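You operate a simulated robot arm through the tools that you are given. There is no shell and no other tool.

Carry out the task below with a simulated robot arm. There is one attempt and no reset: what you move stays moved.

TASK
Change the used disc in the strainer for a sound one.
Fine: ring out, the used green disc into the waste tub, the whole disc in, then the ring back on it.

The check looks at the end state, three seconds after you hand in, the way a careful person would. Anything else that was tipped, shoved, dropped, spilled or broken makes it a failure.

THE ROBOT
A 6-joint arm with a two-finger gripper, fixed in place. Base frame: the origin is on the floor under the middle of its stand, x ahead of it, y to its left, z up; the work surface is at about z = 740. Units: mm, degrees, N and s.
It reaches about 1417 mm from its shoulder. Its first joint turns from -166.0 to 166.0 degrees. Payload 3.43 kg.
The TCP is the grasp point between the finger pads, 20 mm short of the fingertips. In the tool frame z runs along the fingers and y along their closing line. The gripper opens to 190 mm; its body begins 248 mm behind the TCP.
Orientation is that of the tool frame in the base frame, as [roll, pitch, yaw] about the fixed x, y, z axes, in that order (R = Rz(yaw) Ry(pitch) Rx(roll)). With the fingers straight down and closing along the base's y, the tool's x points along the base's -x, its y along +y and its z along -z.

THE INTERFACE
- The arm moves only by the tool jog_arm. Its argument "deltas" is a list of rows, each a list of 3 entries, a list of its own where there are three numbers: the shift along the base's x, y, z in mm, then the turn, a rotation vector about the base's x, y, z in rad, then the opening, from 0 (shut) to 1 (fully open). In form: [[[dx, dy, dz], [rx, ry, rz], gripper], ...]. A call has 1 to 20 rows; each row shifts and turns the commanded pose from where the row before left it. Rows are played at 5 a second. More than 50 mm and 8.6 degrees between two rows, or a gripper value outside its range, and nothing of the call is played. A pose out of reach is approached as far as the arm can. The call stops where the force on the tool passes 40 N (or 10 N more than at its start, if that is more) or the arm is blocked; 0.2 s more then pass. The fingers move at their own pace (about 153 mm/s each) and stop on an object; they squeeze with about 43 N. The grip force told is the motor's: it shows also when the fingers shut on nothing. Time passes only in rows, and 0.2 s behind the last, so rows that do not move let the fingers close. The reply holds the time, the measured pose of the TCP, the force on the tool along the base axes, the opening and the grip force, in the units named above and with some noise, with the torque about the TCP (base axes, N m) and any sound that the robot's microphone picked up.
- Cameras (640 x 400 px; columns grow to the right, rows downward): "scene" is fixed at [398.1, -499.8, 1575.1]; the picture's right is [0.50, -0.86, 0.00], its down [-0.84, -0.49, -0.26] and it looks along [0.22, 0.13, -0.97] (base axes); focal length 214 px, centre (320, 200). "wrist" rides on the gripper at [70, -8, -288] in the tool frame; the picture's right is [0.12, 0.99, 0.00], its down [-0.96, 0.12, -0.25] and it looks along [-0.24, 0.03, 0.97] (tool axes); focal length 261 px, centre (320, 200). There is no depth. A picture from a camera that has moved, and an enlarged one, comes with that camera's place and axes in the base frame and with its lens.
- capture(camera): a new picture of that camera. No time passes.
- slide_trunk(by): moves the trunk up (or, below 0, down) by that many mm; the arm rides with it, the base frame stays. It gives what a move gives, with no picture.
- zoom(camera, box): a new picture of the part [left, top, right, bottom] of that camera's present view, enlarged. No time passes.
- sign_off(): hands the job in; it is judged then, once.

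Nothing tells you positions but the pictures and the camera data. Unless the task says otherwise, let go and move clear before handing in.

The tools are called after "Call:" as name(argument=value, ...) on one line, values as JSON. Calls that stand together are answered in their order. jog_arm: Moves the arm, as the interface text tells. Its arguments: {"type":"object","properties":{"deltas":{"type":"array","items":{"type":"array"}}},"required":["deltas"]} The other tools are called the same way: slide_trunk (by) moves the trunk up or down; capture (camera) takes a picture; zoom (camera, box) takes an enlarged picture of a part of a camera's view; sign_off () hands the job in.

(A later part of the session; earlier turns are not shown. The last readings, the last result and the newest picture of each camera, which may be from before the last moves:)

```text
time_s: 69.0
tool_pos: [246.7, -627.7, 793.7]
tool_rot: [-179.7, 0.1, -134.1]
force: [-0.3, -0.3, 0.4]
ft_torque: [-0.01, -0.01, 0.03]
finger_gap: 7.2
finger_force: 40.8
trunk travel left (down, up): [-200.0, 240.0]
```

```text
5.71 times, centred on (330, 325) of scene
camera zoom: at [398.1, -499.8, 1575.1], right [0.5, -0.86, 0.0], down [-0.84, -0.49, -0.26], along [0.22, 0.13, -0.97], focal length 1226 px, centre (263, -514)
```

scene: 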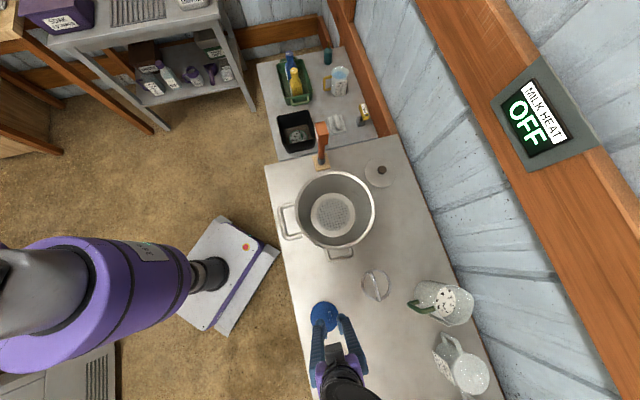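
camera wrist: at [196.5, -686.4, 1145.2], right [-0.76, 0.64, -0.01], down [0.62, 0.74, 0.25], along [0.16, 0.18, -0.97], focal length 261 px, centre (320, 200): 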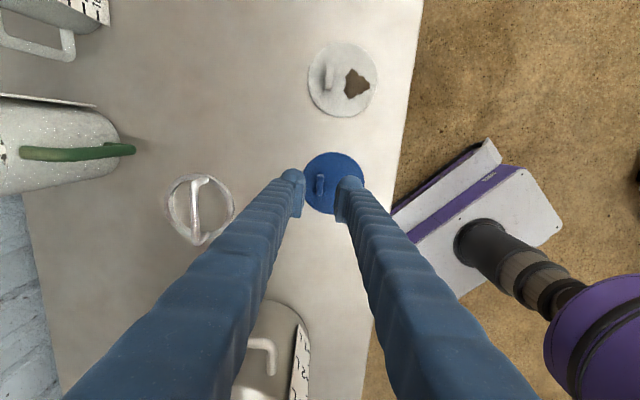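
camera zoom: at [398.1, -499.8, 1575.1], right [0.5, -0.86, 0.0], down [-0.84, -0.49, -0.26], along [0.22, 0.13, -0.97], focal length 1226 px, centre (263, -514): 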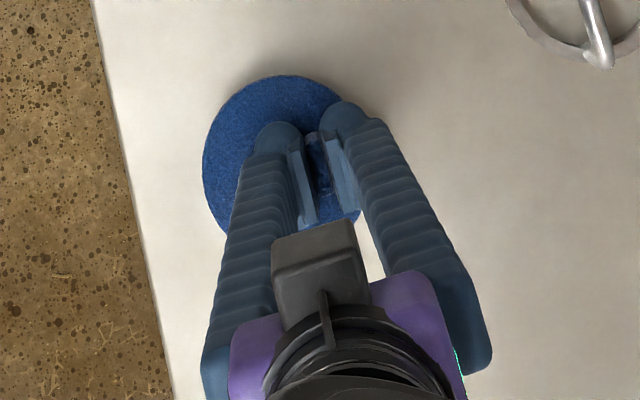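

The blue disc lifts cleanly and intact. I'll raise it above the rim height, then carry it over the strainer.

Call:
jog_arm(deltas=[[[0, 0, 15], [0, 0, 0], 0.0], [[0, 0, 25], [0, 0, 0], 0.0], [[0, 0, 35], [0, 0, 0], 0.0], [[0, 0, 35], [0, 0, 0], 0.0], [[0, 0, 35], [0, 0, 0], 0.0], [[0, 0, 35], [0, 0, 0], 0.0], [[0, 0, 35], [0, 0, 0], 0.0], [[0, 0, 35], [0, 0, 0], 0.0], [[0, 0, 35], [0, 0, 0], 0.0], [[0, 0, 35], [0, 0, 0], 0.0], [[0, 0, 35], [0, 0, 0], 0.0], [[0, 0, 35], [0, 0, 0], 0.0], [[0, 0, 20], [0, 0, 0], 0.0], [[0, 0, 0], [0, 0, 0], 0.0]])

Call:
capture(camera="wrist")

```text
time_s: 72.0
tool_pos: [247.1, -628.3, 1202.9]
tool_rot: [-179.7, -0.1, -134.1]
force: [0.6, -0.3, -0.4]
ft_torque: [-0.01, 0.0, -0.01]
finger_gap: 6.9
finger_force: 40.9
trunk travel left (down, up): [-200.0, 240.0]
```

```text
taken
camera wrist: at [201.9, -684.5, 1488.1], right [-0.8, 0.6, -0.01], down [0.59, 0.77, 0.25], along [0.15, 0.19, -0.97], focal length 261 px, centre (320, 200)
```

wrist: 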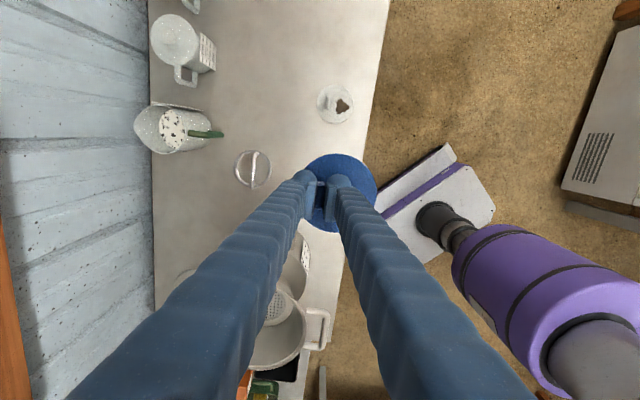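

Call:
jog_arm(deltas=[[[15.7, 7.9, 0], [0, 0, 0.01], 0.0], [[31.4, 15.8, 0], [0, 0, 0.01], 0.0], [[31.4, 15.8, 0], [0, 0, 0], 0.0], [[31.4, 15.8, 0], [0, 0, 0], 0.0], [[31.4, 15.8, 0], [0, 0, 0], 0.0], [[31.4, 15.8, 0], [0, 0, 0], 0.0], [[31.4, 15.8, 0], [0, 0, 0], 0.0], [[31.4, 15.8, 0], [0, 0, 0], 0.0], [[31.4, 15.8, 0], [0, 0, 0], 0.0], [[15.6, 8, 0], [0, 0, 0], 0.0], [[0, 0, 0], [0, 0, 0], 0.0], [[0, 0, 0], [0, 0, 0], 0.0]])

Call:
zoom(camera="wrist", box=[250, 100, 410, 250])

Call:
zoom(camera="scene", box=[280, 150, 390, 260])

```text
time_s: 74.6
tool_pos: [528.2, -485.6, 1201.3]
tool_rot: [-179.7, 0.0, -132.9]
force: [-0.2, 0.1, -0.3]
ft_torque: [0.0, 0.01, -0.02]
finger_gap: 7.2
finger_force: 41.1
trunk travel left (down, up): [-200.0, 240.0]
```

```text
2.67 times, centred on (330, 175) of wrist
camera zoom: at [484.4, -542.7, 1488.1], right [-0.81, 0.59, -0.01], down [0.57, 0.78, 0.25], along [0.15, 0.2, -0.97], focal length 695 px, centre (293, 267)
```

zoom: 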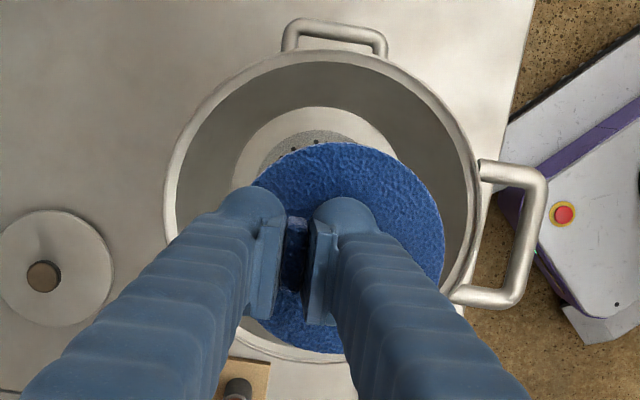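

```text
3.64 times, centred on (335, 205) of scene
camera zoom: at [398.1, -499.8, 1575.1], right [0.5, -0.86, 0.0], down [-0.84, -0.49, -0.26], along [0.22, 0.13, -0.97], focal length 780 px, centre (266, 182)
```

zoom: 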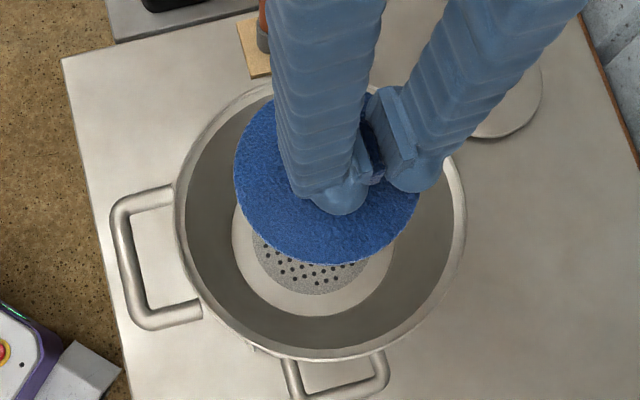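

The blue disc is over the strainer. I'll lower it inside and check centring before it touches.

Call:
jog_arm(deltas=[[[0, 0, -20], [0, 0, 0], 0.0], [[0, 0, -25], [0, 0, 0], 0.0], [[0, 0, -25], [0, 0, 0], 0.0], [[0, 0, -20], [0, 0, 0], 0.0], [[0, 0, -20], [0, 0, 0], 0.0], [[0, 0, -15], [0, 0, 0], 0.0], [[0, 0, -15], [0, 0, 0], 0.0], [[0, 0, -10], [0, 0, 0], 0.0], [[0, 0, 0], [0, 0, 0], 0.0], [[0, 0, 0], [0, 0, 0], 0.0]])

Call:
zoom(camera="wrist", box=[250, 100, 410, 250])

Call:
zoom(camera="scene", box=[290, 165, 380, 255])

```text
time_s: 76.8
tool_pos: [528.0, -486.3, 1053.0]
tool_rot: [-179.8, 0.0, -132.8]
force: [0.0, -0.6, -0.2]
ft_torque: [0.02, 0.02, 0.0]
finger_gap: 7.1
finger_force: 41.4
trunk travel left (down, up): [-200.0, 240.0]
```

```text
2.67 times, centred on (330, 175) of wrist
camera zoom: at [484.7, -542.6, 1339.8], right [-0.81, 0.59, -0.01], down [0.57, 0.78, 0.25], along [0.15, 0.2, -0.97], focal length 695 px, centre (293, 267)
```

zoom: 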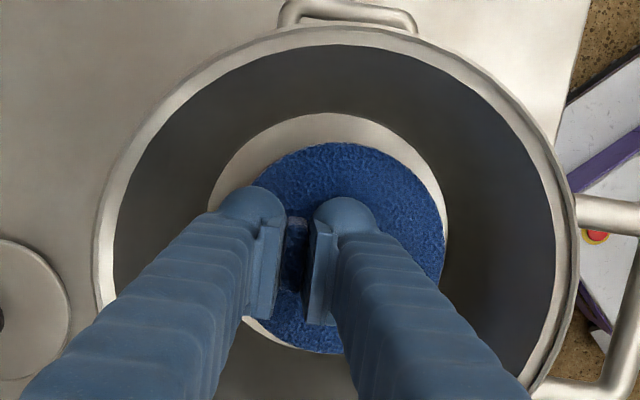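

```text
4.44 times, centred on (335, 210) of scene
camera zoom: at [398.1, -499.8, 1575.1], right [0.5, -0.86, 0.0], down [-0.84, -0.49, -0.26], along [0.22, 0.13, -0.97], focal length 953 px, centre (253, 156)
```

zoom: 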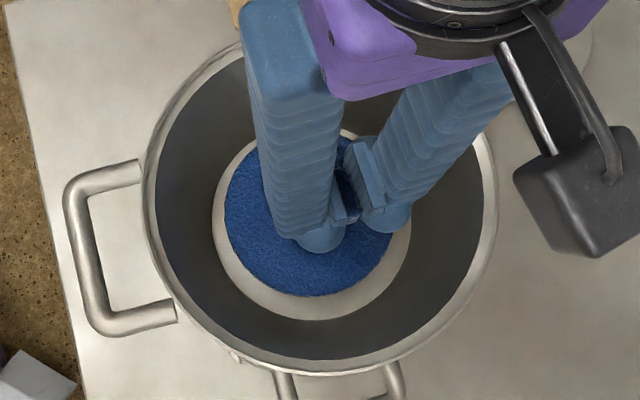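

The disc looks about 2-3 mm off centre relative to the seat (toward +y). I'll shift by (1.3, -2.5) and lower closer for a finer comparison.

Call:
jog_arm(deltas=[[[1.3, -2.5, 0], [0, 0, 0], 0.0], [[0, 0, -8], [0, 0, 0], 0.0], [[0, 0, -6], [0, 0, 0], 0.0], [[0, 0, -4], [0, 0, 0], 0.0], [[0, 0, 0], [0, 0, 0], 0.0], [[0, 0, 0], [0, 0, 0], 0.0]])

Call:
zoom(camera="wrist", box=[275, 125, 405, 225])

Call:
zoom(camera="scene", box=[305, 180, 365, 240])

```text
time_s: 78.2
tool_pos: [529.8, -487.2, 1036.4]
tool_rot: [-179.7, 0.0, -132.9]
force: [-0.1, 0.2, 0.5]
ft_torque: [-0.02, -0.02, -0.01]
finger_gap: 7.3
finger_force: 41.5
trunk travel left (down, up): [-200.0, 240.0]
```

```text
4.00 times, centred on (340, 175) of wrist
camera zoom: at [486.7, -545.1, 1321.6], right [-0.81, 0.59, -0.01], down [0.57, 0.78, 0.25], along [0.15, 0.2, -0.97], focal length 1043 px, centre (240, 300)
```

zoom: 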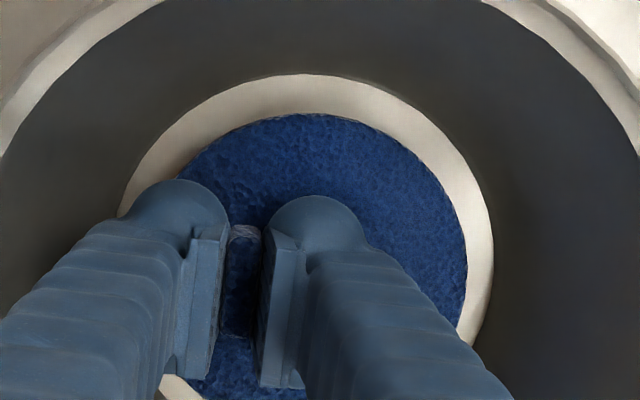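

```text
6.67 times, centred on (335, 210) of scene
camera zoom: at [398.1, -499.8, 1575.1], right [0.5, -0.86, 0.0], down [-0.84, -0.49, -0.26], along [0.22, 0.13, -0.97], focal length 1430 px, centre (220, 133)
```

zoom: 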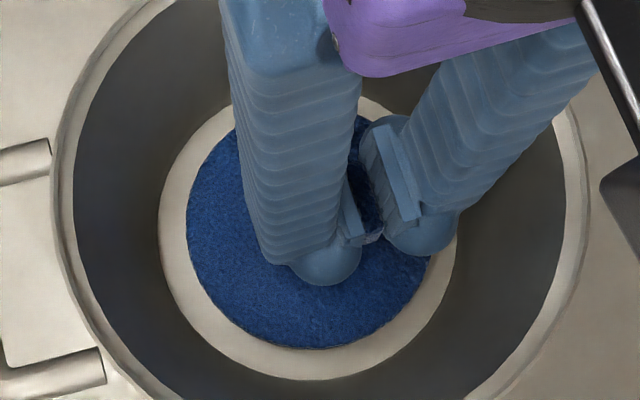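

Against the seat, the blue disc matches the old disc's margins within about 1 mm in both views. I'll lower it onto the seat in small steps and watch for contact.

Call:
jog_arm(deltas=[[[0, 0, -2], [0, 0, 0], 0.0], [[0, 0, -2], [0, 0, 0], 0.0]])

Call:
jog_arm(deltas=[[[0, 0, -2], [0, 0, 0], 0.0]])

Call:
jog_arm(deltas=[[[0, 0, -1], [0, 0, 0], 0.0]])

Call:
jog_arm(deltas=[[[0, 0, -1], [0, 0, 0], 0.0]])

```text
time_s: 78.8
tool_pos: [530.3, -488.6, 1030.4]
tool_rot: [-179.7, 0.0, -132.9]
force: [0.4, 0.9, 0.3]
ft_torque: [-0.01, -0.01, -0.01]
finger_gap: 7.2
finger_force: 41.0
trunk travel left (down, up): [-200.0, 240.0]
```

```text
time_s: 79.2
tool_pos: [530.3, -487.6, 1028.5]
tool_rot: [-179.7, 0.0, -132.8]
force: [-0.1, 0.5, 0.3]
ft_torque: [0.02, -0.01, -0.03]
finger_gap: 7.2
finger_force: 41.4
trunk travel left (down, up): [-200.0, 240.0]
```

```text
time_s: 79.6
tool_pos: [530.7, -487.7, 1028.3]
tool_rot: [-179.8, 0.0, -132.9]
force: [-0.5, 0.6, -0.7]
ft_torque: [0.02, 0.0, -0.01]
finger_gap: 7.2
finger_force: 41.1
trunk travel left (down, up): [-200.0, 240.0]
```

```text
time_s: 80.0
tool_pos: [530.9, -489.3, 1025.5]
tool_rot: [-179.8, -0.1, -132.9]
force: [-0.3, -0.2, -0.3]
ft_torque: [0.0, -0.02, 0.01]
finger_gap: 7.2
finger_force: 40.4
trunk travel left (down, up): [-200.0, 240.0]
```

Call:
jog_arm(deltas=[[[0, 0, -1], [0, 0, 0], 0.0]])

Call:
jog_arm(deltas=[[[0, 0, -1], [0, 0, 0], 0.0]])

Call:
zoom(camera="wrist", box=[275, 125, 405, 225])

Call:
zoom(camera="scene", box=[305, 180, 365, 240])

```text
time_s: 80.4
tool_pos: [531.6, -489.1, 1025.4]
tool_rot: [-179.8, 0.0, -132.9]
force: [0.3, 0.3, -0.3]
ft_torque: [-0.02, 0.02, 0.0]
finger_gap: 7.3
finger_force: 41.4
trunk travel left (down, up): [-200.0, 240.0]
```

```text
time_s: 80.8
tool_pos: [530.4, -488.0, 1024.2]
tool_rot: [-179.7, 0.0, -132.9]
force: [0.2, 0.2, 0.3]
ft_torque: [-0.02, 0.01, 0.01]
finger_gap: 7.3
finger_force: 41.4
trunk travel left (down, up): [-200.0, 240.0]
```

```text
4.00 times, centred on (340, 175) of wrist
camera zoom: at [487.0, -545.4, 1311.4], right [-0.81, 0.59, -0.01], down [0.57, 0.78, 0.25], along [0.15, 0.2, -0.97], focal length 1043 px, centre (240, 300)
```

zoom: 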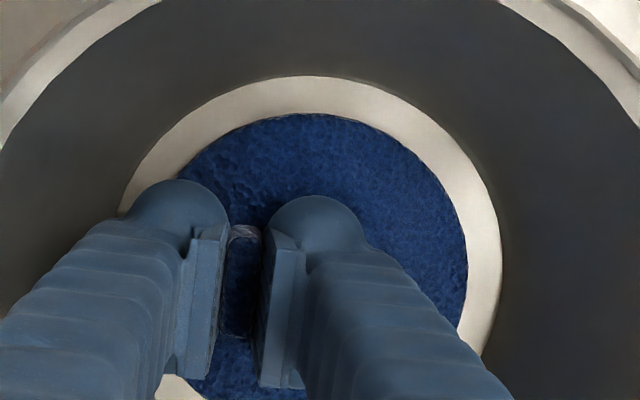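

```text
6.67 times, centred on (335, 210) of scene
camera zoom: at [398.1, -499.8, 1575.1], right [0.5, -0.86, 0.0], down [-0.84, -0.49, -0.26], along [0.22, 0.13, -0.97], focal length 1430 px, centre (220, 133)
```

zoom: 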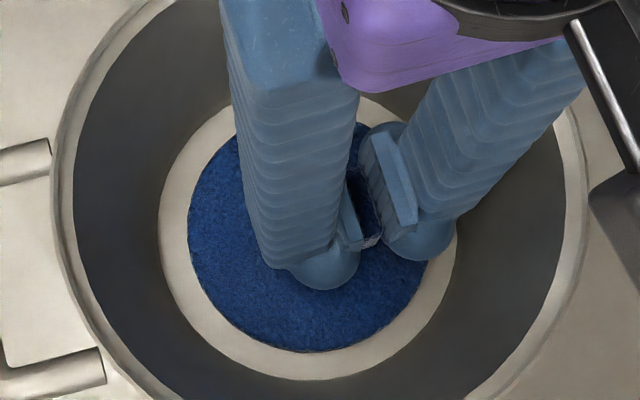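

Call:
jog_arm(deltas=[[[0, 0, -1], [0, 0, 0], 0.0]])

Call:
jog_arm(deltas=[[[0, 0, -1], [0, 0, 0], 0.0]])

Call:
jog_arm(deltas=[[[0, 0, -1], [0, 0, 0], 0.0]])

```text
time_s: 81.2
tool_pos: [530.7, -488.3, 1024.2]
tool_rot: [-179.6, 0.0, -132.9]
force: [1.5, 0.3, 6.5]
ft_torque: [0.03, 0.03, 0.02]
finger_gap: 7.2
finger_force: 41.3
trunk travel left (down, up): [-200.0, 240.0]
```

```text
time_s: 81.6
tool_pos: [530.9, -486.9, 1024.4]
tool_rot: [-179.6, 0.1, -132.9]
force: [1.7, -1.3, 13.9]
ft_torque: [0.03, 0.0, -0.02]
finger_gap: 7.2
finger_force: 40.9
trunk travel left (down, up): [-200.0, 240.0]
```

```text
time_s: 82.0
tool_pos: [530.7, -488.4, 1024.2]
tool_rot: [-179.5, 0.0, -132.8]
force: [3.7, -1.7, 26.2]
ft_torque: [-0.09, 0.1, 0.01]
finger_gap: 7.0
finger_force: 40.8
trunk travel left (down, up): [-200.0, 240.0]
```

Contact with the seat is clear. I'll relieve the pressure, open, and rise straight up.

Call:
jog_arm(deltas=[[[0, 0, 2.3], [0, 0, 0], 0.0], [[0, 0, 0], [0, 0, 0], 0.0]])

Call:
jog_arm(deltas=[[[0, 0, 0], [0, 0, 0], 0.05], [[0, 0, 0], [0, 0, 0], 0.08], [[0, 0, 0], [0, 0, 0], 0.11], [[0, 0, 0], [0, 0, 0], 0.11], [[0, 0, 5], [0, 0, 0], 0.11], [[0, 0, 10], [0, 0, 0], 0.11], [[0, 0, 15], [0, 0, 0], 0.11], [[0, 0, 30], [0, 0, 0], 0.11], [[0, 0, 40], [0, 0, 0], 0.11], [[0, 0, 40], [0, 0, 0], 0.11], [[0, 0, 40], [0, 0, 0], 0.11], [[0, 0, 0], [0, 0, 0], 0.11]])

Call:
zoom(camera="wrist", box=[250, 100, 400, 220])

Call:
zoom(camera="scene", box=[290, 165, 380, 255])

```text
time_s: 82.6
tool_pos: [529.1, -487.0, 1024.5]
tool_rot: [-179.8, 0.0, -132.9]
force: [4.8, -4.9, 10.7]
ft_torque: [-0.03, 0.05, 0.01]
finger_gap: 7.3
finger_force: 41.1
trunk travel left (down, up): [-200.0, 240.0]
```

```text
time_s: 85.2
tool_pos: [531.7, -488.1, 1203.6]
tool_rot: [-179.7, 0.0, -132.9]
force: [0.1, -0.7, -0.1]
ft_torque: [-0.03, 0.03, 0.01]
finger_gap: 21.0
finger_force: 0.0
trunk travel left (down, up): [-200.0, 240.0]
```

```text
3.33 times, centred on (325, 160) of wrist
camera zoom: at [487.6, -545.3, 1490.0], right [-0.81, 0.59, -0.01], down [0.57, 0.78, 0.25], along [0.15, 0.2, -0.97], focal length 869 px, centre (303, 333)
```

zoom: 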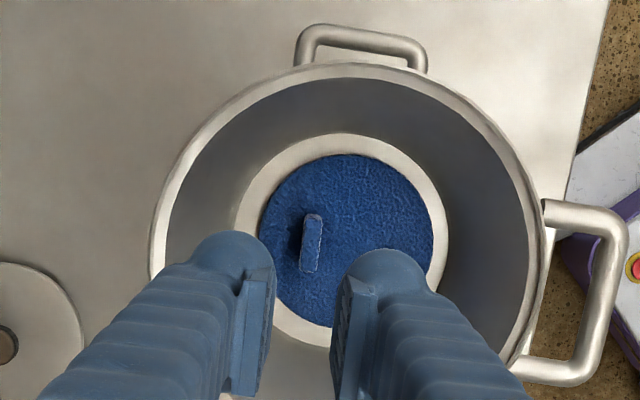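

```text
4.44 times, centred on (335, 210) of scene
camera zoom: at [398.1, -499.8, 1575.1], right [0.5, -0.86, 0.0], down [-0.84, -0.49, -0.26], along [0.22, 0.13, -0.97], focal length 953 px, centre (253, 156)
```

zoom: 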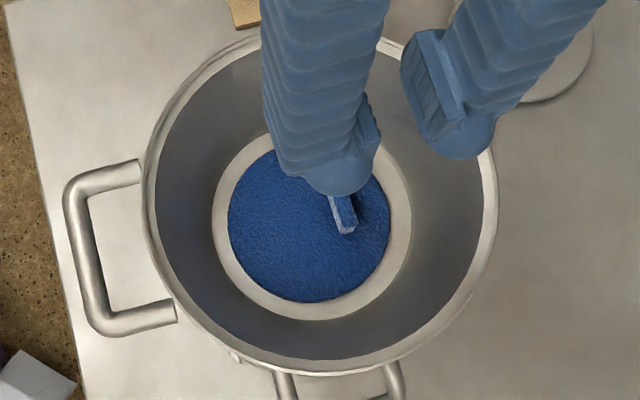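

The blue disc is seated. I'll move toward the ring now, which also clears the scene camera's view for a precise centring check.

Call:
jog_arm(deltas=[[[-8, -16, 0], [0, 0, -0.0175], 0.18], [[-16, -30, 0], [0, 0, -0.0175], 0.18], [[-16, -30, 0], [0, 0, 0], 0.18], [[-16, -30, 0], [0, 0, 0], 0.18], [[-16, -30, 0], [0, 0, 0], 0.18], [[-16, -30, 0], [0, 0, 0], 0.18], [[-16, -30, 0], [0, 0, 0], 0.18], [[-16, -31, 0], [0, 0, 0], 0.18], [[0, 0, -40], [0, 0, 0], 0.18], [[0, 0, -40], [0, 0, 0], 0.18], [[0, 0, -40], [0, 0, 0], 0.18], [[0, 0, -40], [0, 0, 0], 0.18], [[0, 0, -40], [0, 0, 0], 0.18], [[0, 0, -40], [0, 0, 0], 0.18], [[0, 0, 0], [0, 0, 0], 0.18]])

Call:
zoom(camera="scene", box=[305, 185, 365, 245])

Call:
capture(camera="wrist")

Call:
zoom(camera="wrist", box=[270, 120, 370, 220])

```text
time_s: 88.4
tool_pos: [410.4, -716.4, 963.8]
tool_rot: [-179.7, 0.0, -134.9]
force: [-0.2, -0.7, -0.1]
ft_torque: [0.04, -0.01, -0.01]
finger_gap: 34.4
finger_force: 0.0
trunk travel left (down, up): [-200.0, 240.0]
```

```text
6.67 times, centred on (335, 215) of scene
camera zoom: at [398.1, -499.8, 1575.1], right [0.5, -0.86, 0.0], down [-0.84, -0.49, -0.26], along [0.22, 0.13, -0.97], focal length 1430 px, centre (220, 100)
```

zoom: 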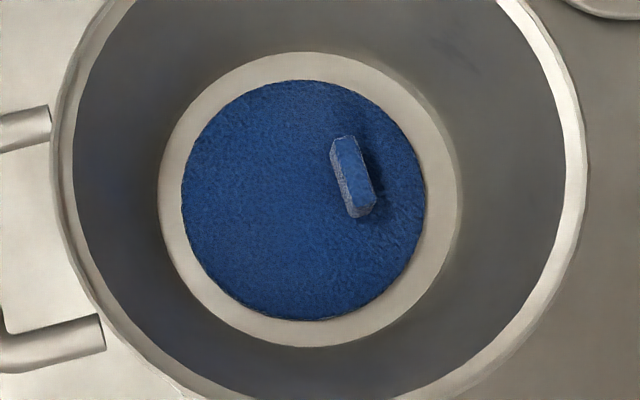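

```text
taken
camera wrist: at [365.7, -771.7, 1249.9], right [-0.79, 0.62, -0.01], down [0.6, 0.76, 0.25], along [0.16, 0.19, -0.97], focal length 261 px, centre (320, 200)
```

wrist: 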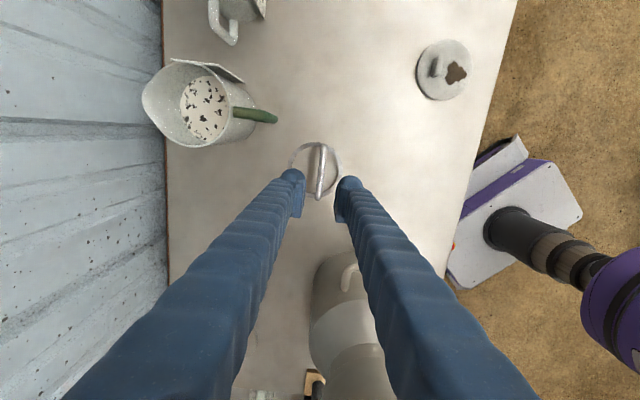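

```text
4.00 times, centred on (320, 170) of wrist
camera zoom: at [365.7, -771.7, 1249.9], right [-0.79, 0.62, -0.01], down [0.6, 0.76, 0.25], along [0.16, 0.19, -0.97], focal length 1043 px, centre (320, 320)
```

zoom: 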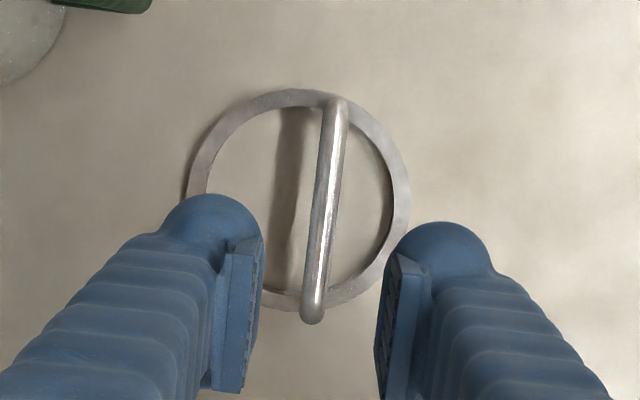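

The ring is fine where it lies, but the blue disc sits about 2.5 mm off the seat centre (toward -x, +y, along the finger closing line). I'll go back and nudge it centred by closing gently on the tab at the corrected position.

Call:
jog_arm(deltas=[[[0, 0, 40], [0, 0, 0], 0.18], [[0, 0, 40], [0, 0, 0], 0.18], [[0, 0, 40], [0, 0, 0], 0.18], [[0, 0, 40], [0, 0, 0], 0.18], [[0, 0, 40], [0, 0, 0], 0.18], [[0, 0, 40], [0, 0, 0], 0.18], [[16, 31, 0], [0, 0, 0.0175], 0.12], [[16, 30, 0], [0, 0, 0.0175], 0.12], [[16, 30, 0], [0, 0, 0], 0.12], [[16, 30, 0], [0, 0, 0], 0.12], [[16, 30, 0], [0, 0, 0], 0.12], [[16, 30, 0], [0, 0, 0], 0.12], [[16, 30, 0], [0, 0, 0], 0.12], [[8, 16, 0], [0, 0, 0], 0.12], [[0, 0, -40], [0, 0, 0], 0.12], [[0, 0, -40], [0, 0, 0], 0.12], [[0, 0, -40], [0, 0, 0], 0.12], [[0, 0, -27], [0, 0, 0], 0.12], [[0, 0, 0], [0, 0, 0], 0.12], [[0, 0, 0], [0, 0, 0], 0.12]])

Call:
zoom(camera="wrist", box=[270, 130, 370, 230])

Call:
zoom(camera="wrist", box=[250, 110, 410, 250])

```text
time_s: 92.6
tool_pos: [528.7, -487.0, 1056.7]
tool_rot: [-179.8, 0.1, -132.9]
force: [0.3, -0.3, 0.8]
ft_torque: [-0.03, 0.05, 0.01]
finger_gap: 22.9
finger_force: 0.2
trunk travel left (down, up): [-200.0, 240.0]
```

```text
4.00 times, centred on (320, 180) of wrist
camera zoom: at [485.6, -543.6, 1344.0], right [-0.81, 0.59, -0.01], down [0.57, 0.78, 0.25], along [0.15, 0.2, -0.97], focal length 1043 px, centre (320, 280)
```

zoom: 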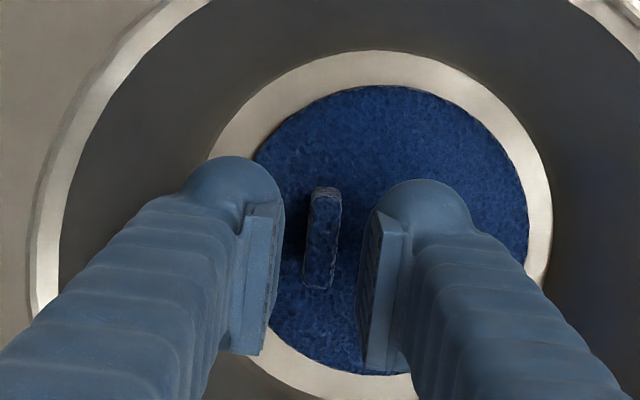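

```text
2.86 times, centred on (330, 180) of wrist
camera zoom: at [485.6, -543.6, 1344.0], right [-0.81, 0.59, -0.01], down [0.57, 0.78, 0.25], along [0.15, 0.2, -0.97], focal length 745 px, centre (291, 257)
```

zoom: 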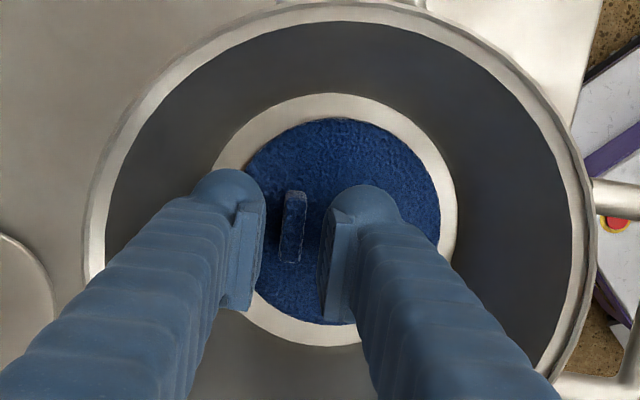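

Both views agree: the disc is ≈2.8 mm off along the closing line. I'll shift the TCP to the correct tab position, descend, and close slowly so the pad slides the disc into place.

Call:
jog_arm(deltas=[[[1.6, -1.5, 0], [0, 0, 0], 0.12], [[0, 0, -8], [0, 0, 0], 0.12], [[0, 0, -8], [0, 0, 0], 0.12], [[0, 0, -6], [0, 0, 0], 0.12], [[0, 0, -4], [0, 0, 0], 0.12], [[0, 0, -3], [0, 0, 0], 0.12], [[0, 0, 0], [0, 0, 0], 0.12]])

Call:
zoom(camera="wrist", box=[270, 130, 370, 230])

```text
time_s: 94.2
tool_pos: [532.2, -488.5, 1028.3]
tool_rot: [-179.7, -0.1, -132.8]
force: [0.4, -0.1, 0.6]
ft_torque: [-0.02, 0.04, -0.01]
finger_gap: 22.5
finger_force: 0.1
trunk travel left (down, up): [-200.0, 240.0]
```

```text
4.00 times, centred on (320, 180) of wrist
camera zoom: at [489.0, -546.6, 1314.8], right [-0.81, 0.59, -0.01], down [0.57, 0.78, 0.25], along [0.15, 0.2, -0.97], focal length 1043 px, centre (320, 280)
```

zoom: 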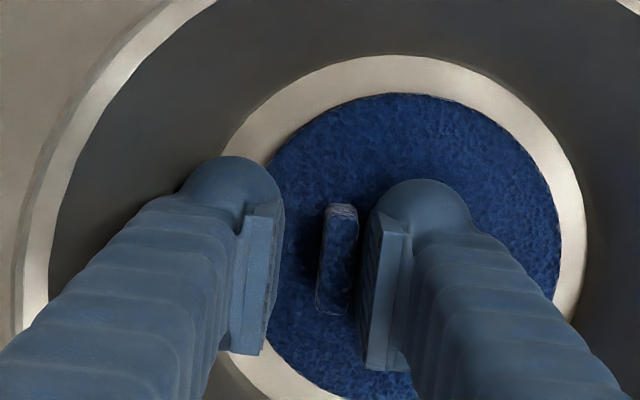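

The arm settled further than commanded; the tab is now ≈4.8 mm off the finger midline, and I only want ≈2.4 mm of correction. I'll shift back a little and re-check.

Call:
jog_arm(deltas=[[[-1.8, 1.7, 0], [0, 0, 0], 0.12], [[0, 0, 0], [0, 0, 0], 0.12], [[0, 0, 0], [0, 0, 0], 0.12]])

Call:
zoom(camera="wrist", box=[270, 130, 370, 230])

```text
time_s: 95.0
tool_pos: [531.1, -488.3, 1027.0]
tool_rot: [-179.6, -0.1, -132.9]
force: [-0.3, 0.5, 0.1]
ft_torque: [-0.02, 0.0, 0.0]
finger_gap: 22.9
finger_force: 0.1
trunk travel left (down, up): [-200.0, 240.0]
```

```text
4.00 times, centred on (320, 180) of wrist
camera zoom: at [487.1, -545.6, 1314.5], right [-0.81, 0.59, -0.01], down [0.57, 0.78, 0.25], along [0.15, 0.2, -0.97], focal length 1043 px, centre (320, 280)
```

zoom: 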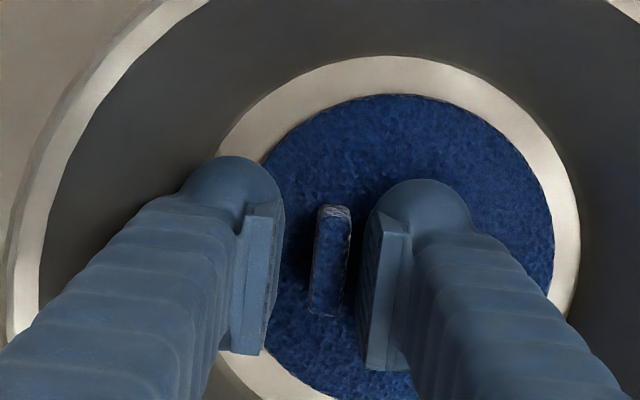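

Now the tab is ≈2.6 mm off the finger midline in the right direction. Closing slowly so the pad slides the disc.

Call:
jog_arm(deltas=[[[0, 0, 0], [0, 0, 0], 0.09], [[0, 0, 0], [0, 0, 0], 0.08], [[0, 0, 0], [0, 0, 0], 0.07], [[0, 0, 0], [0, 0, 0], 0.065], [[0, 0, 0], [0, 0, 0], 0.06], [[0, 0, 0], [0, 0, 0], 0.055], [[0, 0, 0], [0, 0, 0], 0.05], [[0, 0, 0], [0, 0, 0], 0.046], [[0, 0, 0], [0, 0, 0], 0.043], [[0, 0, 0], [0, 0, 0], 0.04], [[0, 0, 0], [0, 0, 0], 0.037], [[0, 0, 0], [0, 0, 0], 0.034]])

Call:
zoom(camera="wrist", box=[270, 130, 370, 230])

Call:
zoom(camera="scene", box=[305, 180, 365, 240])

```text
time_s: 97.6
tool_pos: [531.0, -487.7, 1027.6]
tool_rot: [-179.7, 0.1, -132.9]
force: [0.3, 0.2, 0.0]
ft_torque: [0.0, -0.01, 0.0]
finger_gap: 8.2
finger_force: 24.8
trunk travel left (down, up): [-200.0, 240.0]
```

```text
4.00 times, centred on (320, 180) of wrist
camera zoom: at [487.1, -545.6, 1314.5], right [-0.81, 0.59, -0.01], down [0.57, 0.78, 0.25], along [0.15, 0.2, -0.97], focal length 1043 px, centre (320, 280)
```

zoom: 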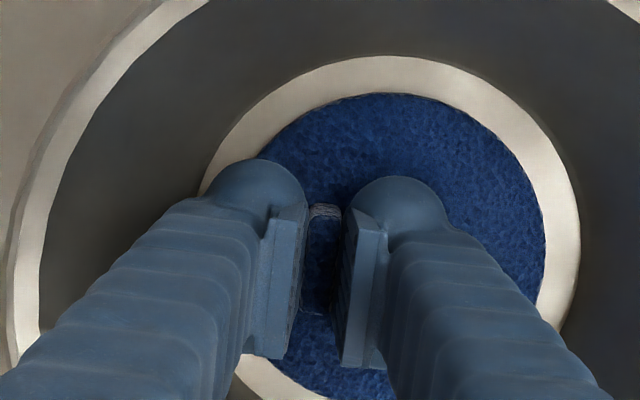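

```text
6.67 times, centred on (335, 210) of scene
camera zoom: at [398.1, -499.8, 1575.1], right [0.5, -0.86, 0.0], down [-0.84, -0.49, -0.26], along [0.22, 0.13, -0.97], focal length 1430 px, centre (220, 133)
```

zoom: 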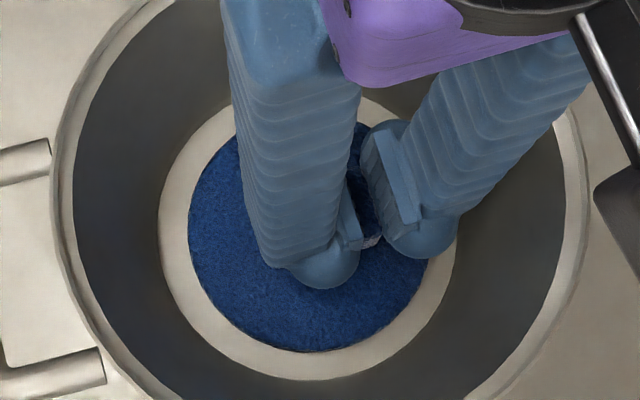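

The disc slid into place; margins are now even. I'll open slowly and rise.

Call:
jog_arm(deltas=[[[0, 0, 0], [0, 0, 0], 0.045], [[0, 0, 0], [0, 0, 0], 0.055], [[0, 0, 0], [0, 0, 0], 0.07], [[0, 0, 0], [0, 0, 0], 0.1], [[0, 0, 0], [0, 0, 0], 0.11], [[0, 0, 5], [0, 0, 0], 0.11], [[0, 0, 10], [0, 0, 0], 0.11], [[0, 0, 15], [0, 0, 0], 0.11], [[0, 0, 30], [0, 0, 0], 0.11], [[0, 0, 40], [0, 0, 0], 0.11], [[0, 0, 40], [0, 0, 0], 0.11], [[0, 0, 38], [0, 0, 0], 0.11], [[0, 0, 0], [0, 0, 0], 0.11]])

Call:
jog_arm(deltas=[[[-8, -16, 0], [0, 0, -0.0175], 0.18], [[-16, -30, 0], [0, 0, -0.0175], 0.18], [[-16, -30, 0], [0, 0, 0], 0.18], [[-16, -30, 0], [0, 0, 0], 0.18], [[-16, -30, 0], [0, 0, 0], 0.18], [[-16, -30, 0], [0, 0, 0], 0.18], [[-16, -30, 0], [0, 0, 0], 0.18], [[-16, -31, 0], [0, 0, 0], 0.18], [[0, 0, -40], [0, 0, 0], 0.18], [[0, 0, -40], [0, 0, 0], 0.18], [[0, 0, -40], [0, 0, 0], 0.18], [[0, 0, -40], [0, 0, 0], 0.18], [[0, 0, -40], [0, 0, 0], 0.18], [[0, 0, -40], [0, 0, 0], 0.18], [[0, 0, -40], [0, 0, 0], 0.18], [[0, 0, -40], [0, 0, 0], 0.18], [[0, 0, 0], [0, 0, 0], 0.18]])

Call:
zoom(camera="scene", box=[305, 185, 365, 245])

Call:
zoom(camera="wrist", box=[270, 120, 370, 220])

```text
time_s: 100.4
tool_pos: [528.9, -488.0, 1204.7]
tool_rot: [-179.6, 0.0, -133.0]
force: [-0.6, 0.0, 0.9]
ft_torque: [-0.05, 0.02, -0.01]
finger_gap: 21.0
finger_force: 0.0
trunk travel left (down, up): [-200.0, 240.0]
```

```text
time_s: 104.0
tool_pos: [410.7, -713.6, 887.0]
tool_rot: [-179.7, 0.0, -134.9]
force: [-0.4, -0.4, -0.4]
ft_torque: [0.07, 0.0, -0.02]
finger_gap: 34.2
finger_force: 0.1
trunk travel left (down, up): [-200.0, 240.0]
```

```text
6.67 times, centred on (335, 215) of scene
camera zoom: at [398.1, -499.8, 1575.1], right [0.5, -0.86, 0.0], down [-0.84, -0.49, -0.26], along [0.22, 0.13, -0.97], focal length 1430 px, centre (220, 100)
```

zoom: 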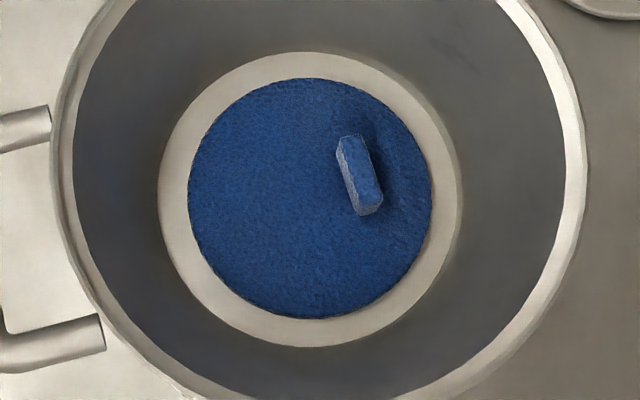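

```text
4.00 times, centred on (320, 170) of wrist
camera zoom: at [364.9, -768.8, 1172.9], right [-0.79, 0.62, -0.01], down [0.6, 0.76, 0.25], along [0.16, 0.19, -0.97], focal length 1043 px, centre (320, 320)
```

zoom: 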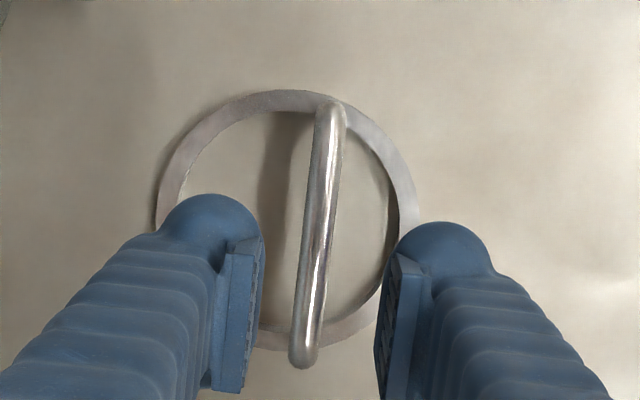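

The disc is now centred within about 0.6 mm. Now I'm above the ring; I'll descend and check alignment with its bar.

Call:
jog_arm(deltas=[[[0.3, -1.5, -20], [0, 0, 0], 0.18], [[0, 0, -20], [0, 0, 0], 0.18], [[0, 0, -20], [0, 0, 0], 0.18], [[0, 0, 0], [0, 0, 0], 0.18], [[0, 0, 0], [0, 0, 0], 0.18]])

Call:
zoom(camera="wrist", box=[260, 120, 380, 240])

```text
time_s: 105.2
tool_pos: [410.9, -714.1, 828.3]
tool_rot: [-179.7, 0.1, -135.0]
force: [-0.8, -0.8, -0.9]
ft_torque: [0.01, 0.01, -0.02]
finger_gap: 33.9
finger_force: 0.2
trunk travel left (down, up): [-200.0, 240.0]
```

```text
3.33 times, centred on (320, 180) of wrist
camera zoom: at [365.6, -770.4, 1113.7], right [-0.79, 0.62, -0.01], down [0.6, 0.76, 0.25], along [0.16, 0.19, -0.97], focal length 869 px, centre (320, 267)
```

zoom: 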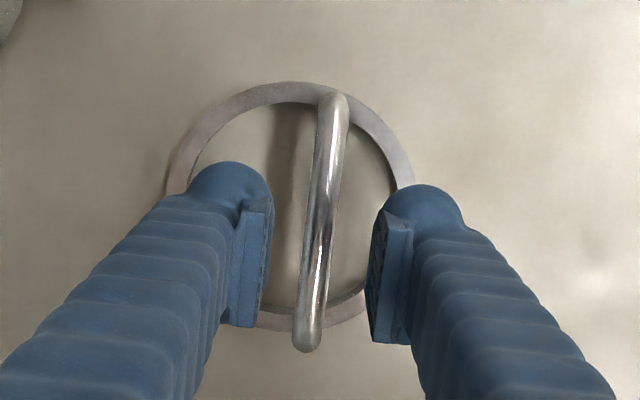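

Call:
jog_arm(deltas=[[[0, 0, -15], [0, 0, 0], 0.18], [[0, 0, -12], [0, 0, 0], 0.18], [[0, 0, -10], [0, 0, 0], 0.18], [[0, 0, -6], [0, 0, 0], 0.18], [[0, 0, 0], [0, 0, 0], 0.18]])

Call:
zoom(camera="wrist", box=[260, 120, 380, 240])

```text
time_s: 106.4
tool_pos: [410.4, -714.9, 783.7]
tool_rot: [-179.7, 0.0, -134.9]
force: [-0.3, 0.4, 0.8]
ft_torque: [0.02, -0.01, -0.03]
finger_gap: 34.0
finger_force: 0.0
trunk travel left (down, up): [-200.0, 240.0]
```

```text
3.33 times, centred on (320, 180) of wrist
camera zoom: at [364.8, -771.0, 1069.9], right [-0.79, 0.62, -0.01], down [0.6, 0.76, 0.25], along [0.16, 0.19, -0.97], focal length 869 px, centre (320, 267)
```

zoom: 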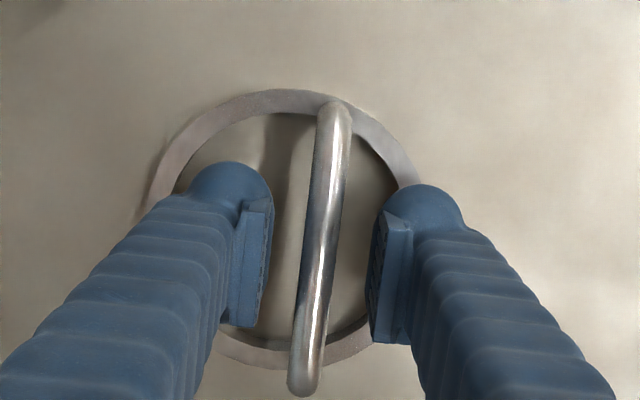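

Aligned as before. Closing on the bar and lifting gently.

Call:
jog_arm(deltas=[[[0, 0, 0], [0, 0, 0], 0.08], [[0, 0, 0], [0, 0, 0], 0.0], [[0, 0, 0], [0, 0, 0], 0.0], [[0, 0, 0], [0, 0, 0], 0.0]])

Call:
jog_arm(deltas=[[[0, 0, 2], [0, 0, 0], 0.0], [[0, 0, 2], [0, 0, 0], 0.0], [[0, 0, 3], [0, 0, 0], 0.0], [[0, 0, 4], [0, 0, 0], 0.0], [[0, 0, 5], [0, 0, 0], 0.0], [[0, 0, 0], [0, 0, 0], 0.0]])

Call:
zoom(camera="wrist", box=[260, 120, 380, 240])

```text
time_s: 107.4
tool_pos: [410.8, -715.1, 783.4]
tool_rot: [-179.8, 0.0, -134.9]
force: [-0.3, 1.4, -0.2]
ft_torque: [-0.01, -0.03, -0.02]
finger_gap: 6.5
finger_force: 40.5
trunk travel left (down, up): [-200.0, 240.0]
```

```text
time_s: 108.8
tool_pos: [410.3, -714.8, 799.5]
tool_rot: [-179.8, 0.0, -134.8]
force: [-0.3, 0.5, -1.0]
ft_torque: [0.0, 0.02, 0.0]
finger_gap: 6.9
finger_force: 41.0
trunk travel left (down, up): [-200.0, 240.0]
```

```text
3.33 times, centred on (320, 180) of wrist
camera zoom: at [365.3, -771.4, 1085.8], right [-0.79, 0.62, -0.01], down [0.6, 0.76, 0.25], along [0.16, 0.19, -0.97], focal length 869 px, centre (320, 267)
```

zoom: 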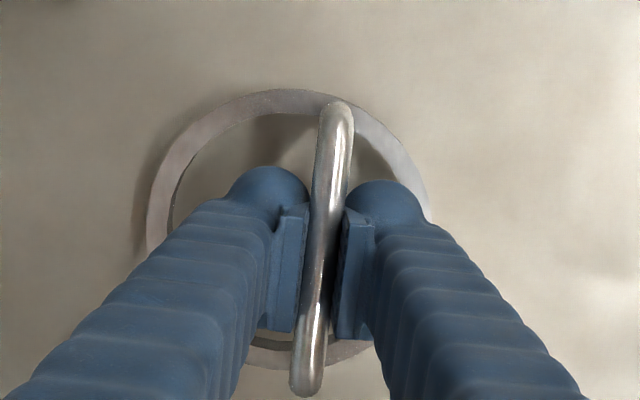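

The ring is held as before. I'll raise it, carry it back over the strainer with the reverse of the earlier move.

Call:
jog_arm(deltas=[[[0, 0, 14], [0, 0, 0], 0.0], [[0, 0, 25], [0, 0, 0], 0.0], [[0, 0, 35], [0, 0, 0], 0.0], [[0, 0, 35], [0, 0, 0], 0.0], [[0, 0, 35], [0, 0, 0], 0.0], [[0, 0, 35], [0, 0, 0], 0.0], [[0, 0, 35], [0, 0, 0], 0.0], [[0, 0, 35], [0, 0, 0], 0.0], [[0, 0, 35], [0, 0, 0], 0.0], [[0, 0, 35], [0, 0, 0], 0.0], [[0, 0, 35], [0, 0, 0], 0.0], [[0, 0, 30], [0, 0, 0], 0.0], [[0, 0, 20], [0, 0, 0], 0.0], [[0, 0, 0], [0, 0, 0], 0.0]])

Call:
jog_arm(deltas=[[[4.8, 12.5, 0], [0, 0, 0], 0.0], [[9.6, 24.9, 0], [0, 0, 0], 0.0], [[9.6, 24.9, 0], [0, 0, 0], 0.0], [[9.6, 24.9, 0], [0, 0, 0], 0.0], [[9.6, 24.9, 0], [0, 0, 0], 0.0], [[9.6, 24.9, 0], [0, 0, 0], 0.0], [[9.6, 24.9, 0], [0, 0, 0], 0.0], [[9.6, 24.9, 0], [0, 0, 0], 0.0], [[9.6, 24.9, 0], [0, 0, 0], 0.0], [[9.6, 24.9, 0], [0, 0, 0], 0.0], [[4.8, 12.4, 0], [0, 0, 0], 0.0], [[0, 0, 0], [0, 0, 0], 0.0], [[0, 0, 0], [0, 0, 0], 0.0]])

Call:
zoom(camera="wrist", box=[240, 90, 400, 250])

Call:
zoom(camera="scene", box=[280, 150, 390, 260])

```text
time_s: 111.8
tool_pos: [411.4, -716.7, 1206.7]
tool_rot: [-179.6, 0.0, -134.9]
force: [-0.5, -0.5, -1.1]
ft_torque: [-0.02, 0.01, -0.02]
finger_gap: 6.4
finger_force: 39.9
trunk travel left (down, up): [-200.0, 240.0]
```

```text
time_s: 114.6
tool_pos: [506.4, -469.2, 1205.3]
tool_rot: [-179.7, 0.0, -134.9]
force: [0.0, 0.4, -1.6]
ft_torque: [-0.01, -0.02, 0.0]
finger_gap: 6.9
finger_force: 40.8
trunk travel left (down, up): [-200.0, 240.0]
```

```text
2.50 times, centred on (320, 170) of wrist
camera zoom: at [460.7, -524.0, 1491.2], right [-0.79, 0.62, -0.01], down [0.6, 0.76, 0.25], along [0.16, 0.19, -0.97], focal length 652 px, centre (320, 275)
```

zoom: 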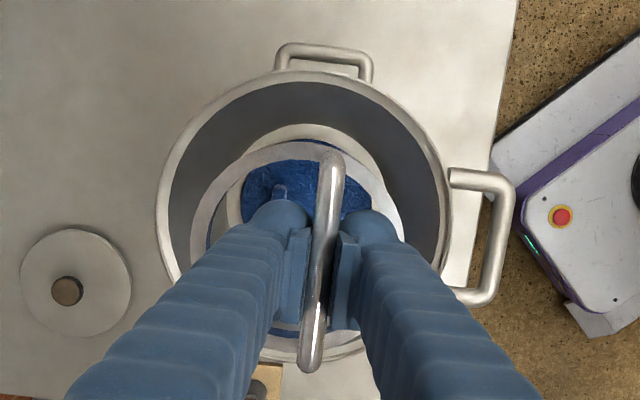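

```text
3.64 times, centred on (335, 205) of scene
camera zoom: at [398.1, -499.8, 1575.1], right [0.5, -0.86, 0.0], down [-0.84, -0.49, -0.26], along [0.22, 0.13, -0.97], focal length 780 px, centre (266, 182)
```

zoom: 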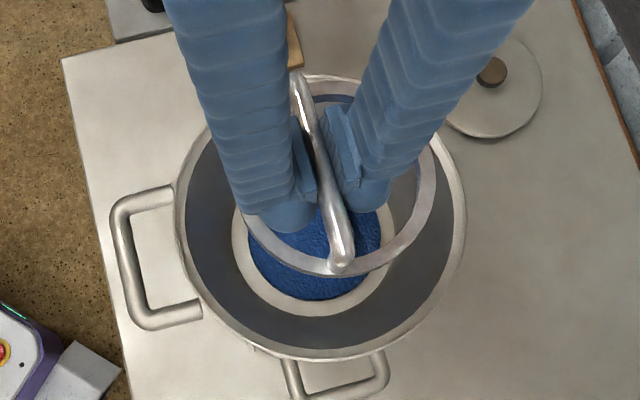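

Call:
jog_arm(deltas=[[[0, 0, -20], [0, 0, 0], 0.0], [[0, 0, -20], [0, 0, 0], 0.0], [[0, 0, -20], [0, 0, 0], 0.0], [[0, 0, -20], [0, 0, 0], 0.0], [[0, 0, -20], [0, 0, 0], 0.0], [[0, 0, -15], [0, 0, 0], 0.0], [[0, 0, -10], [0, 0, 0], 0.0], [[0, 0, -8], [0, 0, 0], 0.0], [[0, 0, 0], [0, 0, 0], 0.0], [[0, 0, 0], [0, 0, 0], 0.0]])

Call:
zoom(camera="wrist", box=[240, 90, 400, 250])

Call:
zoom(camera="scene", box=[300, 175, 370, 245])

```text
time_s: 116.8
tool_pos: [507.3, -468.2, 1070.0]
tool_rot: [-179.7, 0.0, -134.8]
force: [0.8, -0.1, -1.0]
ft_torque: [-0.02, 0.03, 0.01]
finger_gap: 6.5
finger_force: 40.8
trunk travel left (down, up): [-200.0, 240.0]
```

```text
2.50 times, centred on (320, 170) of wrist
camera zoom: at [461.8, -523.2, 1356.8], right [-0.79, 0.62, -0.01], down [0.6, 0.76, 0.25], along [0.16, 0.19, -0.97], focal length 652 px, centre (320, 275)
```

zoom: 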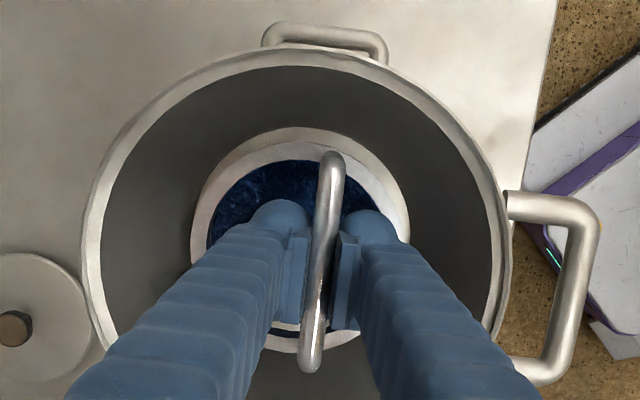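

```text
5.71 times, centred on (335, 210) of scene
camera zoom: at [398.1, -499.8, 1575.1], right [0.5, -0.86, 0.0], down [-0.84, -0.49, -0.26], along [0.22, 0.13, -0.97], focal length 1226 px, centre (234, 143)
```

zoom: 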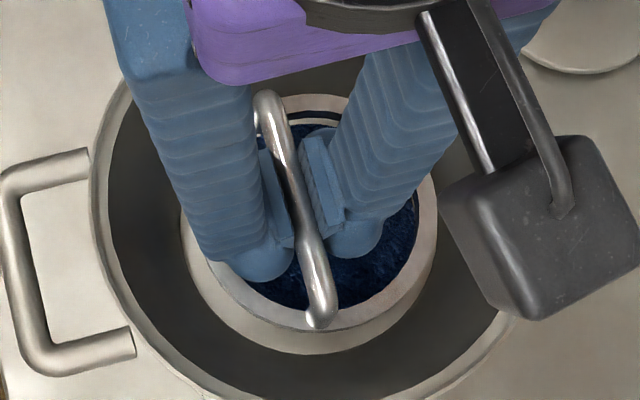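

Matches the lift-out view within about 1 mm. I'll apply a small correction and lower the ring onto the disc in small steps.

Call:
jog_arm(deltas=[[[-0.1, 1.1, -4], [0, 0, 0], 0.0], [[0, 0, -4], [0, 0, 0], 0.0], [[0, 0, -4], [0, 0, 0], 0.0], [[0, 0, 0], [0, 0, 0], 0.0]])

Call:
zoom(camera="wrist", box=[270, 120, 400, 240])

Call:
zoom(camera="scene", box=[300, 180, 370, 240])

```text
time_s: 117.8
tool_pos: [505.7, -467.0, 1059.5]
tool_rot: [-179.8, 0.0, -134.8]
force: [0.4, -0.2, -2.2]
ft_torque: [0.01, 0.02, 0.0]
finger_gap: 7.0
finger_force: 40.4
trunk travel left (down, up): [-200.0, 240.0]
```

```text
3.33 times, centred on (335, 180) of wrist
camera zoom: at [460.7, -522.2, 1345.3], right [-0.79, 0.62, -0.01], down [0.6, 0.76, 0.25], along [0.16, 0.19, -0.97], focal length 869 px, centre (270, 267)
```

zoom: 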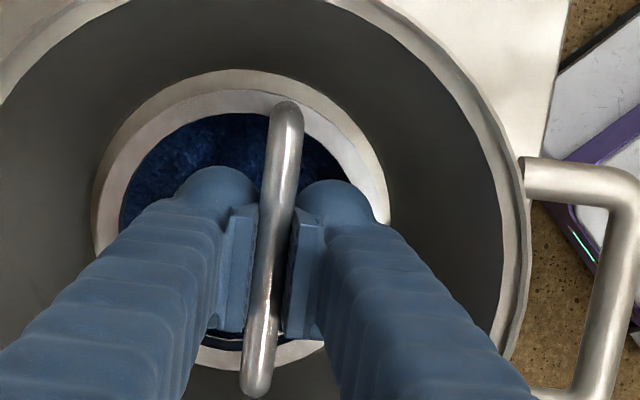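

```text
6.67 times, centred on (335, 210) of scene
camera zoom: at [398.1, -499.8, 1575.1], right [0.5, -0.86, 0.0], down [-0.84, -0.49, -0.26], along [0.22, 0.13, -0.97], focal length 1430 px, centre (220, 133)
```

zoom: 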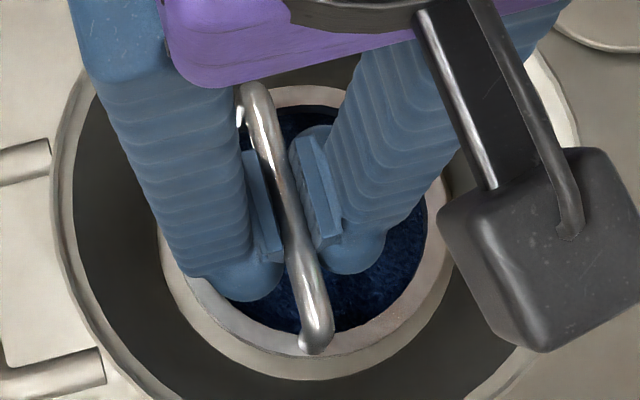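

Nearly identical to the original lift-out view. Lowering the last ~12 mm stepwise.

Call:
jog_arm(deltas=[[[0.4, 0, -3], [0, 0, 0], 0.0], [[0, 0, -3], [0, 0, 0], 0.0]])

Call:
jog_arm(deltas=[[[0, 0, -2], [0, 0, 0], 0.0], [[0, 0, -1], [0, 0, 0], 0.0]])

Call:
jog_arm(deltas=[[[0, 0, -1], [0, 0, 0], 0.0]])

Call:
zoom(camera="wrist", box=[270, 120, 400, 240])

```text
time_s: 118.4
tool_pos: [507.0, -465.8, 1053.1]
tool_rot: [-179.7, 0.0, -134.8]
force: [-0.3, -0.1, -1.0]
ft_torque: [0.0, 0.01, 0.05]
finger_gap: 6.6
finger_force: 40.3
trunk travel left (down, up): [-200.0, 240.0]
```

```text
time_s: 119.0
tool_pos: [506.8, -465.5, 1048.7]
tool_rot: [-179.7, -0.1, -134.9]
force: [0.2, -0.2, -1.7]
ft_torque: [-0.02, 0.03, 0.01]
finger_gap: 7.0
finger_force: 40.1
trunk travel left (down, up): [-200.0, 240.0]
```

```text
time_s: 119.4
tool_pos: [505.2, -465.3, 1049.0]
tool_rot: [-179.7, 0.1, -135.0]
force: [0.6, -0.6, -1.4]
ft_torque: [0.01, 0.0, 0.03]
finger_gap: 6.6
finger_force: 40.9
trunk travel left (down, up): [-200.0, 240.0]
```

```text
3.33 times, centred on (335, 180) of wrist
camera zoom: at [461.3, -522.1, 1335.0], right [-0.79, 0.62, -0.01], down [0.6, 0.76, 0.25], along [0.16, 0.19, -0.97], focal length 869 px, centre (270, 267)
```

zoom: 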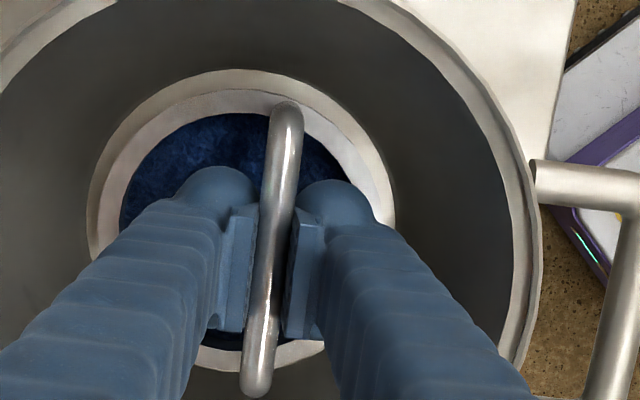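

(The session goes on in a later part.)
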